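You operate a simulated robot arm through the tools that you are given. There is no shell and no other tool. Be economical: measure what you need, move in short steps, check, and stop when the job is done.

Carry out the task below with a simulated robot arm. There is one attempt and no reset: what you move stays moved.

TASK
Shut the cleaner lid.

It is judged by the outcome, as a careful person would: the job done as asked, and still so three seconds after it is handed in. It fails if anything else is knocked over, pushed out of place, dropped, spilled or broken.

THE ROBOT
A 7-joint arm with a two-finger parallel gripper, fixed in place. Base frame: the origin is at the foot of the arm, x ahead of it, y to its left, z up. Lengths are in mm, angles in degrees, forces in N, time in s.
With the tool pointing down near the work surface it reaches from about 260 to 680 mm from the base axis. Its first joint turns from -66.0 to 66.0 degrees. Payload 1.57 kg.
Tool frame: the origin (TCP) lies between the finger pads and is the grasp point; the fingertips stand 30 mm ahead of it; z points along the fingers, y is the line along which they close. The gripper opens to 110 mm. The fingers are 24 mm wide and 12 mm thick; the gripper's body (48 by 112 mm) begins 78 mm behind the TCP.
Orientation is that of the tool frame in the base frame, as a unit quaternion [w, x, y, z]. With the fingers straight down and closing along the base's y, the tool's x points along the base's -x, its y along +y and its z along -z.

THE INTERFACE
- The arm moves only by the tool nudge_tool. Its argument "commands" is a list of rows, each an object of numbers (a shift or turn left out is 0, a gripper value left out holds the last): "dx", "dy", "dz": the shift along the tool's x, y, z in units of 500 mm (1.0 is 500 mm); "rx", "ry", "rz": the turn, a rotation vector about the tool's x, y, z in units of 60 degrees (1.0 is 60 degrees); "jaw": the gripper command, from -1 (fully open) to 1 (shut), values between in proportion. In form: [{"dx": .., "dy": .., "dz": .., "rx": .., "ry": .., "rz": .., "jaw": ..}, ...]. A call has 1 to 8 rows; each row is the pose to reach, as a shift and turn from the pose commanded when the call began, along the tool's axes at that moment. A call with a number of a shift or a turn outside -1 to 1 is refused whole. A row lasts 0.2 s, in which the tool goes at most 50 mm and 8.6 degrees; a call with a longer step from one row to the next is refused whole, and so is a gripper value outside its range. A pose out of reach is approached as far as the arm can. The call stops where the force on the tool passes 40 N (or 10 N more than at its start, if that is more) or the arm is blocked; 0.2 s more then pass. The fingers move at their own pace (about 108 mm/s each) and stop on an object; they squeeze with about 25 N. The grip force told is the motor's: it shows also when the fingers shut on nothing. Time passes only in rows, and 0.2 s behind the last, so rows that repeat a pose let the fingers close. It gives the time, the measured TCP pose, the force on the tool (base axes), the opening and the grip force at its end, in the units of the frame above (readings bear some noise).
- Cameras (640 x 400 px; columns grow to the right, rows downward): "scene" is fixed at [164.7, -375.9, 1434.9]; the picture's right is [0.86, -0.51, 0.00], its down [-0.21, -0.35, -0.91] and it looks along [0.47, 0.78, -0.41] (base axes); focal length 309 px, centre (320, 200). "wrist" rides on the gripper at [-36, 0, -80] in the tool frame; the picture's right is [0.00, -1.00, 0.00], its down [0.97, 0.00, -0.24] and it looks along [0.24, 0.00, 0.97] (tool axes); focal length 218 px, centre (320, 200).
- capture(camera): a new picture of that camera. No time passes.
- locate(camera, pixels): for up to 12 pixels [column, row] of the newest picture of that camera ("zoom" is the newest enlarged one), the place [x, y, z] in the base frame of the surface seen there, good to about 2 mm, but the place of the scene camera against the robot may be out by one fixed shift of up to 25 mm in any direction. No time passes.
- enlarge(camera, box): a new picture of the part [left, top, right, bottom] of that camera's present view, enlarged. No time passes.
- sign_off(): hands the job in; it is judged then, once.

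Work in short steps. Measure before you move; look again where a grasp or a placing could have gone wrong, and mend it. You have 60 turns and 20 pictures in all, the two below and enlarged ones among them. Open the gripper and draw the arm clear of the work before you hand the job in, unless the task says otherwise; then end with one line.

The tools are called after "Call:" as name(argument=value, ...) on one line, values as JSON. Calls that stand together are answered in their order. nudge_tool: Moves the arm, as the interface text tells. Its arguments: {"type":"object","properties":{"commands":{"type":"array"}},"required":["commands"]} The other tools are called the same way: capture (camera) takes a picture; locate (camera, pixels) gives the place of the surface under pixels of a picture; enlarge (camera, box) takes an enlarged picture of a part of a camera's view; sign_off () hands the job in.

At the start:

```text
clock: 0.0
tool_pos: [317.9, -91.1, 1249.0]
tool_rot: [0.001, 0.0, 1.0, 0.0]
wrist_force: [-0.2, 0.1, 0.7]
grip_width: 110.2
gripper_force: 0.1
```

scene: 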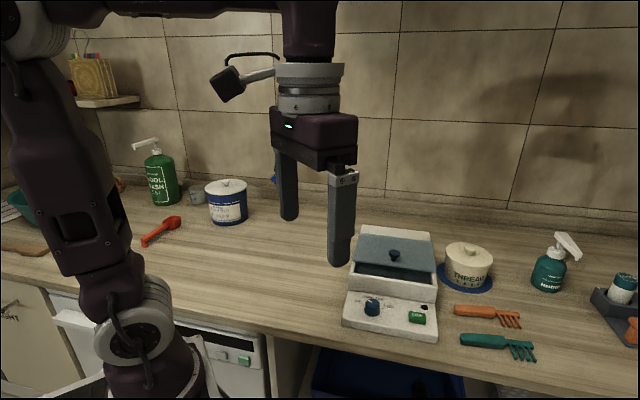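
wrist: 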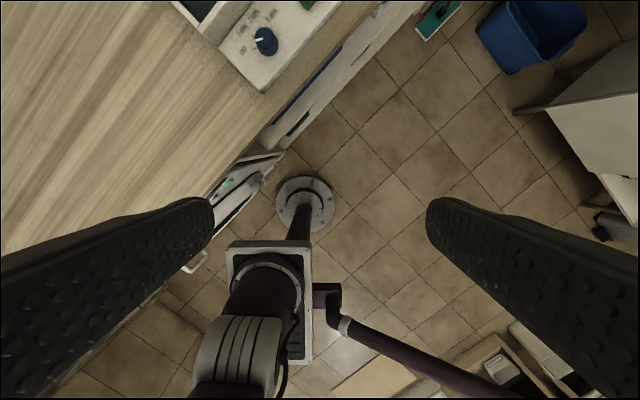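

The cleaner looks like the box at (390,280) in the scene, with a raised lid at (395,255). I'll enlarge it to see the lid's state.

Call:
enlarge(camera="scene", box=[320, 210, 480, 350])

```text
2.86 times, centred on (400, 280) of scene
```

zoom: 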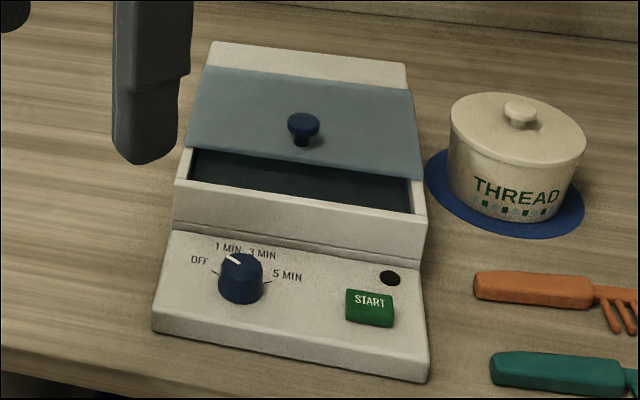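

The lid panel in the zoom spans (207,66)–(422,180) with a gap in front. I'll measure its corners, the knob and the box rim to see whether it slides or tilts.

Call:
locate(camera="zoom", pixels=[[210, 70], [406, 93], [190, 145], [418, 176], [303, 120], [180, 182], [420, 213], [215, 45], [402, 67], [300, 165], [300, 185], [300, 90]])

Call:
locate(camera="zoom", pixels=[[300, 200], [180, 225], [160, 320], [240, 260], [370, 295], [520, 105], [200, 155], [405, 185], [213, 55], [405, 80], [303, 140], [420, 195]])

```text
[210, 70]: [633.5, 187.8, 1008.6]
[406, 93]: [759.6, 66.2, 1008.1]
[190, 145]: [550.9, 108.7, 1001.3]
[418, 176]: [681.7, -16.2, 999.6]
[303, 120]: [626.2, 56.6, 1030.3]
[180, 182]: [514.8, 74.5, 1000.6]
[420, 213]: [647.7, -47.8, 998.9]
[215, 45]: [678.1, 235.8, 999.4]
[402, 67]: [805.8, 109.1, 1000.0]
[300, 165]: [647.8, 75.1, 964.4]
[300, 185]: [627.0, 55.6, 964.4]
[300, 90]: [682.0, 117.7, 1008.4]
```

```text
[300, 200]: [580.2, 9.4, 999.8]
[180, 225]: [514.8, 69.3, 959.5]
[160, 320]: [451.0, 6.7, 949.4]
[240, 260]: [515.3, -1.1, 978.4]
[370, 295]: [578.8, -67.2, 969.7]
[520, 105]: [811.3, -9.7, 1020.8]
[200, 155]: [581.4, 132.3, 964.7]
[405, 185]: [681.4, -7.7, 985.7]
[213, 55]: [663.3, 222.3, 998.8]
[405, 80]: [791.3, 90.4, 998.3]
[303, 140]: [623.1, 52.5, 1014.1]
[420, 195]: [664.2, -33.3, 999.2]
```

The lid is a flat panel (top z≈1008) lying on the rim (z≈999). It sits about 40 mm back of shut along the direction (-0.71,-0.70), and has a knob at about (625,55,1030). I'll move over it while turning 45°, then look with the wrist camera.

Call:
nudge_tool(commands=[{"dx": -0.07, "dy": 0.035, "rz": 0.1}, {"dx": -0.14, "dy": 0.07, "rz": 0.2}, {"dx": -0.21, "dy": 0.105, "rz": 0.3}, {"dx": -0.28, "dy": 0.14, "rz": 0.4}, {"dx": -0.35, "dy": 0.175, "rz": 0.5}, {"dx": -0.42, "dy": 0.21, "rz": 0.6}, {"dx": -0.49, "dy": 0.245, "rz": 0.7}, {"dx": -0.55, "dy": 0.28, "rz": 0.76}])

Call:
capture(camera="wrist")

```text
clock: 1.8
tool_pos: [566.9, 39.9, 1246.5]
tool_rot: [0.001, 0.375, 0.927, 0.001]
wrist_force: [-0.3, 0.4, -1.3]
grip_width: 110.0
gripper_force: 0.1
out of reach, approached as far as the arm can: row 7, 8
```

```text
16 pictures are left
```

wrist: 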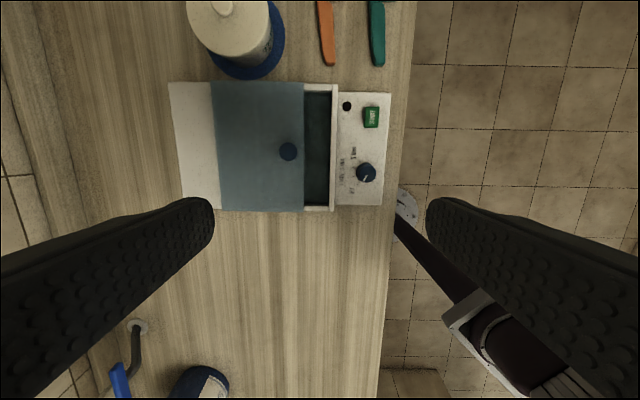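

The wrist view shows the lid (212–305, 82–212) aligned with the picture, the knob at (288,151) and the open gap at columns 305–332. I'll measure these with the robot-referenced camera.

Call:
locate(camera="wrist", pixels=[[288, 151], [300, 86], [300, 207], [216, 86], [222, 207], [334, 90], [332, 207], [172, 86], [186, 205], [318, 150], [334, 150], [260, 150]])

Call:
enlarge(camera="wrist", box=[160, 70, 400, 220])

```text
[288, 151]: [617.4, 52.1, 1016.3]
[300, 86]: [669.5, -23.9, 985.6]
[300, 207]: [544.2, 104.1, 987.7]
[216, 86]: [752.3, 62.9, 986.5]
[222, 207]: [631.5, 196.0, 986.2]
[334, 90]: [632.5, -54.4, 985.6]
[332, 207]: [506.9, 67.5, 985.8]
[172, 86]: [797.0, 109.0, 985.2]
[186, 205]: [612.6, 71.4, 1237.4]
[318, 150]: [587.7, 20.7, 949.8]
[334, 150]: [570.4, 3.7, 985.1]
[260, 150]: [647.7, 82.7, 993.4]
```

```text
2.67 times, centred on (280, 145) of wrist
```

zoom: 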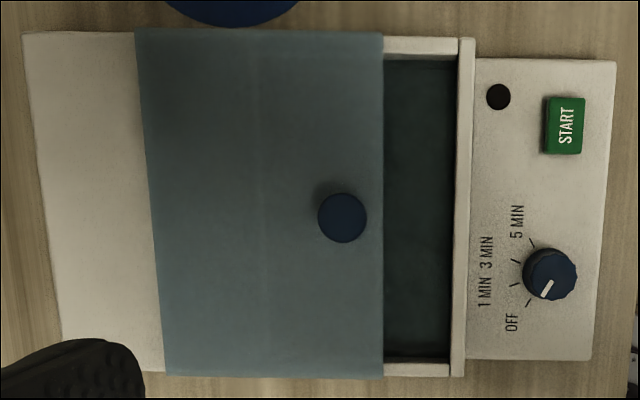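

Robot-frame values: knob top (617,52,1016), lid top z≈994. The slide direction is tool -y, and about 42 mm remains to the front wall. I'll descend partway to where the arm reaches better and read the pose.

Call:
nudge_tool(commands=[{"dz": 0.09}, {"dz": 0.18}, {"dz": 0.27, "jaw": -0.2}, {"dz": 0.27, "jaw": -0.2}])

```text
clock: 2.8
tool_pos: [567.3, 40.1, 1110.9]
tool_rot: [0.0, 0.387, 0.922, 0.0]
wrist_force: [-0.2, 0.8, -0.6]
grip_width: 66.0
gripper_force: 0.1
```

At (567,40,1111). I'll shift to be over the knob: tool x -26.5, tool y +44.

Call:
nudge_tool(commands=[{"dx": -0.027, "dy": 0.044, "rz": -0.02}, {"dx": -0.053, "dy": 0.088, "rz": -0.025}, {"dx": -0.053, "dy": 0.088, "dz": 0.04, "rz": -0.025}])

Call:
capture(camera="wrist")

```text
clock: 3.6
tool_pos: [615.6, 53.5, 1090.3]
tool_rot: [0.0, 0.375, 0.927, 0.0]
wrist_force: [-0.8, -0.3, 0.1]
grip_width: 65.9
gripper_force: 0.1
```

```text
14 pictures are left
```

wrist: 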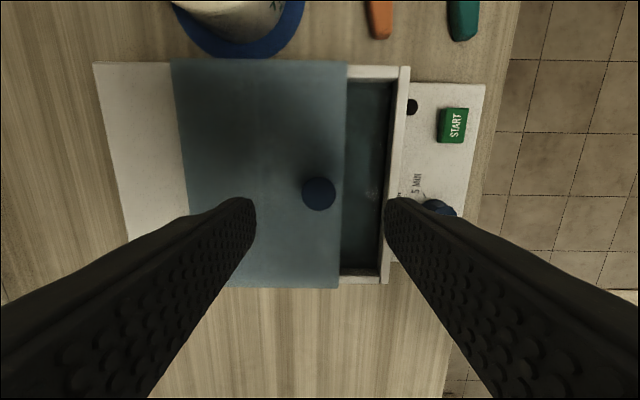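

Call:
locate(camera="wrist", pixels=[[319, 188], [304, 193], [334, 193], [319, 202], [280, 190], [340, 230], [388, 150], [402, 150], [437, 206]])

```text
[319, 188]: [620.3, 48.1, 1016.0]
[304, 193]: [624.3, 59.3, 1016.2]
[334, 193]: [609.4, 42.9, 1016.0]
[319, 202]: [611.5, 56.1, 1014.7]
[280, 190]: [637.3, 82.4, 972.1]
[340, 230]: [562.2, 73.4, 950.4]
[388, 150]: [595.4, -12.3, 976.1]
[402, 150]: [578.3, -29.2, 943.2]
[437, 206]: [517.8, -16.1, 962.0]
```

The point at (280,190) read 972, which doesn't match the lid at 994. I'll recheck several lid points before lowering the tips.

Call:
locate(camera="wrist", pixels=[[270, 100], [270, 150], [270, 200], [300, 230], [210, 100], [330, 100], [325, 260], [285, 193], [140, 150], [372, 72], [319, 195]])

```text
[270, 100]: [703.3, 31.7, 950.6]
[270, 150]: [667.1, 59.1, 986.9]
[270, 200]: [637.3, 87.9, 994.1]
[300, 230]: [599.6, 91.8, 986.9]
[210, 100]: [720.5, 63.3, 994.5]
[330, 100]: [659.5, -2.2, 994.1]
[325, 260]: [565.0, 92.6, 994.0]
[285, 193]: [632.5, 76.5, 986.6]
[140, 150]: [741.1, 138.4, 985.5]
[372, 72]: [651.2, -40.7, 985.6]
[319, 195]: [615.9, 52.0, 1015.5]
```

The lid is translucent glass with its top at 994, and the knob is centred at (616,52). I'll descend 60 mm (tips ≈1000) and then close on the knob.

Call:
nudge_tool(commands=[{"dz": 0.06}, {"dz": 0.1}, {"dz": 0.12}, {"dz": 0.12}])

```text
clock: 4.6
tool_pos: [615.4, 53.7, 1030.6]
tool_rot: [-0.001, 0.376, 0.927, 0.0]
wrist_force: [0.0, 0.2, -0.1]
grip_width: 66.0
gripper_force: 0.0
```

Call:
nudge_tool(commands=[{"jaw": 0.2}, {"jaw": 0.7}, {"jaw": 0.7}])

```text
clock: 5.4
tool_pos: [615.9, 54.3, 1031.3]
tool_rot: [0.0, 0.375, 0.927, 0.0]
wrist_force: [0.2, 0.2, -0.7]
grip_width: 25.6
gripper_force: 36.6
```

The knob is held (opening 25.6). I'll pull along tool -y slowly for 30 mm.

Call:
nudge_tool(commands=[{"dy": -0.015}, {"dy": -0.03}, {"dy": -0.045}, {"dy": -0.06}])

Call:
capture(camera="wrist")

```text
clock: 6.4
tool_pos: [594.0, 30.6, 1031.9]
tool_rot: [-0.001, 0.376, 0.927, 0.001]
wrist_force: [-6.6, 7.2, 4.4]
grip_width: 25.1
gripper_force: 37.3
```

```text
13 pictures are left
```

wrist: 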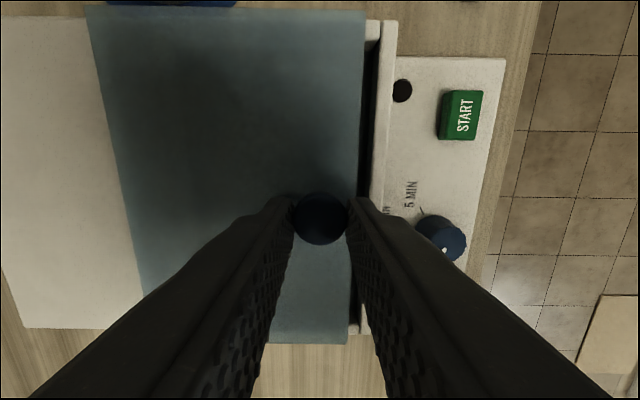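

The lid slid 32 mm with it, and about 10 mm of gap remains (columns 362–375). There's a small sideways force (~10 N). I'll carry on in small steps.

Call:
nudge_tool(commands=[{"dy": -0.01}, {"dy": -0.02}])

Call:
capture(camera="wrist")

```text
clock: 7.0
tool_pos: [587.9, 25.7, 1031.9]
tool_rot: [-0.001, 0.376, 0.926, 0.001]
wrist_force: [-8.1, 9.0, 3.9]
grip_width: 25.7
gripper_force: 37.2
```

```text
12 pictures are left
```

wrist: 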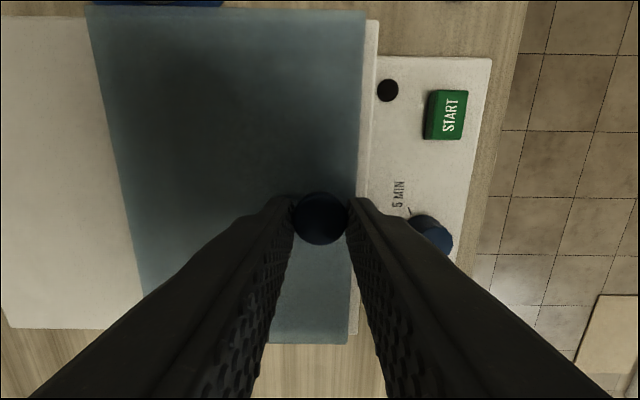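

The lid edge now overlaps the front wall's inner part. I'll go on in small steps, easing the sideways load with a little tool +x, and watch for an end stop.

Call:
nudge_tool(commands=[{"dx": 0.002, "dy": -0.004}, {"dx": 0.003, "dy": -0.008}, {"dx": 0.003, "dy": -0.012}])

Call:
capture(camera="wrist")

```text
clock: 7.8
tool_pos: [582.5, 21.2, 1031.0]
tool_rot: [0.001, 0.375, 0.927, 0.0]
wrist_force: [1.6, 0.0, -0.9]
grip_width: 25.5
gripper_force: 37.7
```

```text
11 pictures are left
```

wrist: 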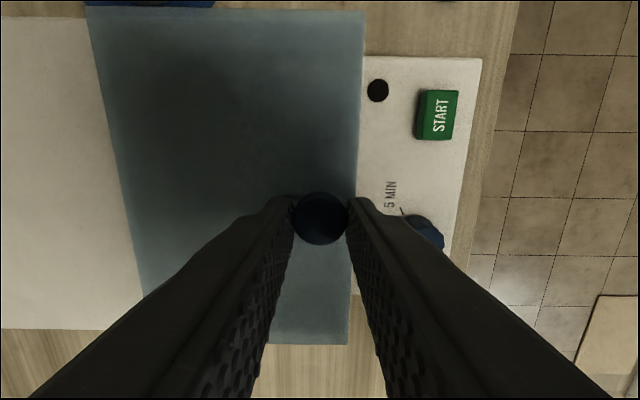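

The front wall is almost fully hidden after 47 mm of travel. I'll check from the scene camera.

Call:
enlarge(camera="scene", box=[330, 220, 450, 325])

```text
3.81 times, centred on (390, 272) of scene
```

zoom: 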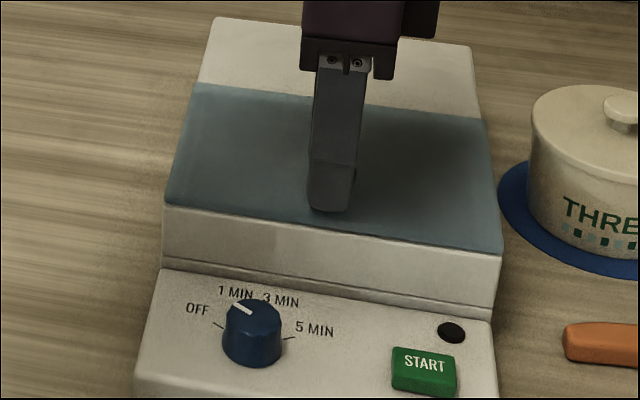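

The lid is almost flush with the front wall. I'll measure its edge against the wall face.

Call:
locate(camera="zoom", pixels=[[170, 196], [168, 215], [240, 207], [240, 230], [490, 243], [490, 265], [420, 235], [420, 255], [195, 92], [478, 125]])

```text
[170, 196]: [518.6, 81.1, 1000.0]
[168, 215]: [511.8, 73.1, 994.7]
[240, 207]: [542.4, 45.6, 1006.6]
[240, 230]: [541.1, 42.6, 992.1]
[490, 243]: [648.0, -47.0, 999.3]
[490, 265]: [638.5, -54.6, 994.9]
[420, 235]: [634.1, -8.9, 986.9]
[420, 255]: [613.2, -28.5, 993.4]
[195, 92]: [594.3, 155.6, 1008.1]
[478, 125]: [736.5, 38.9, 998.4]
```

The edge is within a few mm of flush. I'll advance up to 4 mm more and watch the force for a stop.

Call:
nudge_tool(commands=[{"dy": -0.003}, {"dy": -0.006}, {"dy": -0.008}])

Call:
enlarge(camera="scene", box=[330, 220, 450, 325])

```text
clock: 8.6
tool_pos: [582.4, 19.1, 1030.1]
tool_rot: [0.002, 0.375, 0.927, 0.001]
wrist_force: [15.7, 6.0, -5.8]
grip_width: 25.7
gripper_force: 37.2
```

```text
3.81 times, centred on (390, 272) of scene
```

zoom: 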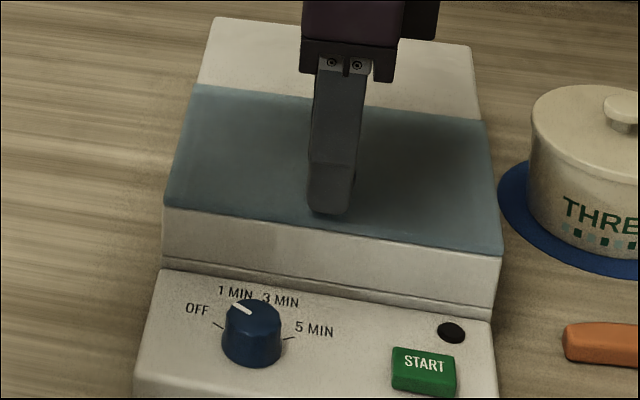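

Resistance rose to ~17 N with hardly any motion, so the lid is at its end stop and flush. I'll release the knob, then lift straight up.

Call:
nudge_tool(commands=[{"dy": 0.003, "jaw": 0.7}, {"dy": 0.003, "jaw": -0.2}, {"dy": 0.003, "jaw": -0.2}])

Call:
nudge_tool(commands=[{"dz": -0.06}, {"dz": -0.14}, {"dz": -0.22}, {"dz": -0.3}])

Call:
capture(camera="wrist")

Call:
enlarge(camera="scene", box=[320, 210, 480, 350])

```text
clock: 9.4
tool_pos: [582.1, 20.1, 1030.8]
tool_rot: [0.0, 0.376, 0.927, 0.001]
wrist_force: [-0.3, -0.6, 0.2]
grip_width: 66.0
gripper_force: 0.0
```

```text
clock: 10.4
tool_pos: [581.6, 18.9, 1182.0]
tool_rot: [0.0, 0.375, 0.927, 0.0]
wrist_force: [-0.6, -0.2, 0.1]
grip_width: 65.8
gripper_force: 0.1
```

```text
8 pictures are left
```

wrist: 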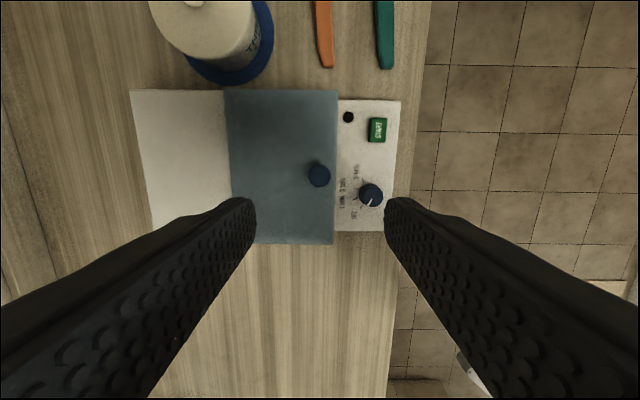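

```text
2.86 times, centred on (400, 280) of scene
```

zoom: 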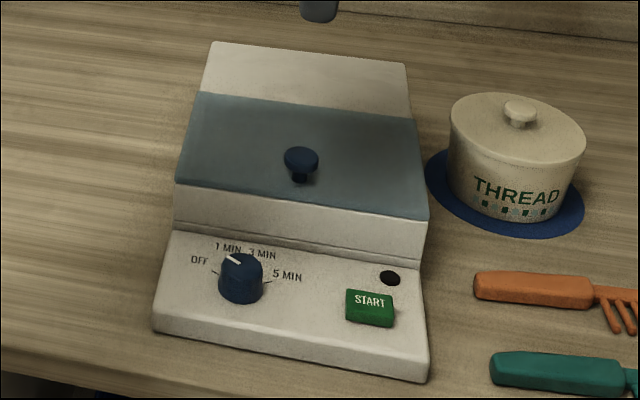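

The lid is fully shut and flush, the cleaner hasn't moved, and the arm is clear. I'll open the gripper fully and hand in.

Call:
nudge_tool(commands=[{"dz": -0.05, "jaw": -1}, {"dz": -0.05, "jaw": -1}])

Call:
sign_off()

```text
clock: 11.0
tool_pos: [580.7, 19.7, 1207.7]
tool_rot: [0.0, 0.375, 0.927, 0.0]
wrist_force: [0.4, -0.7, 0.5]
grip_width: 109.9
gripper_force: 0.1
```

```text
The job is handed in.
```

The cleaner lid is shut: I slid it forward about 49 mm until it met firm resistance flush with the front wall, and the last pictures show nothing else moved.
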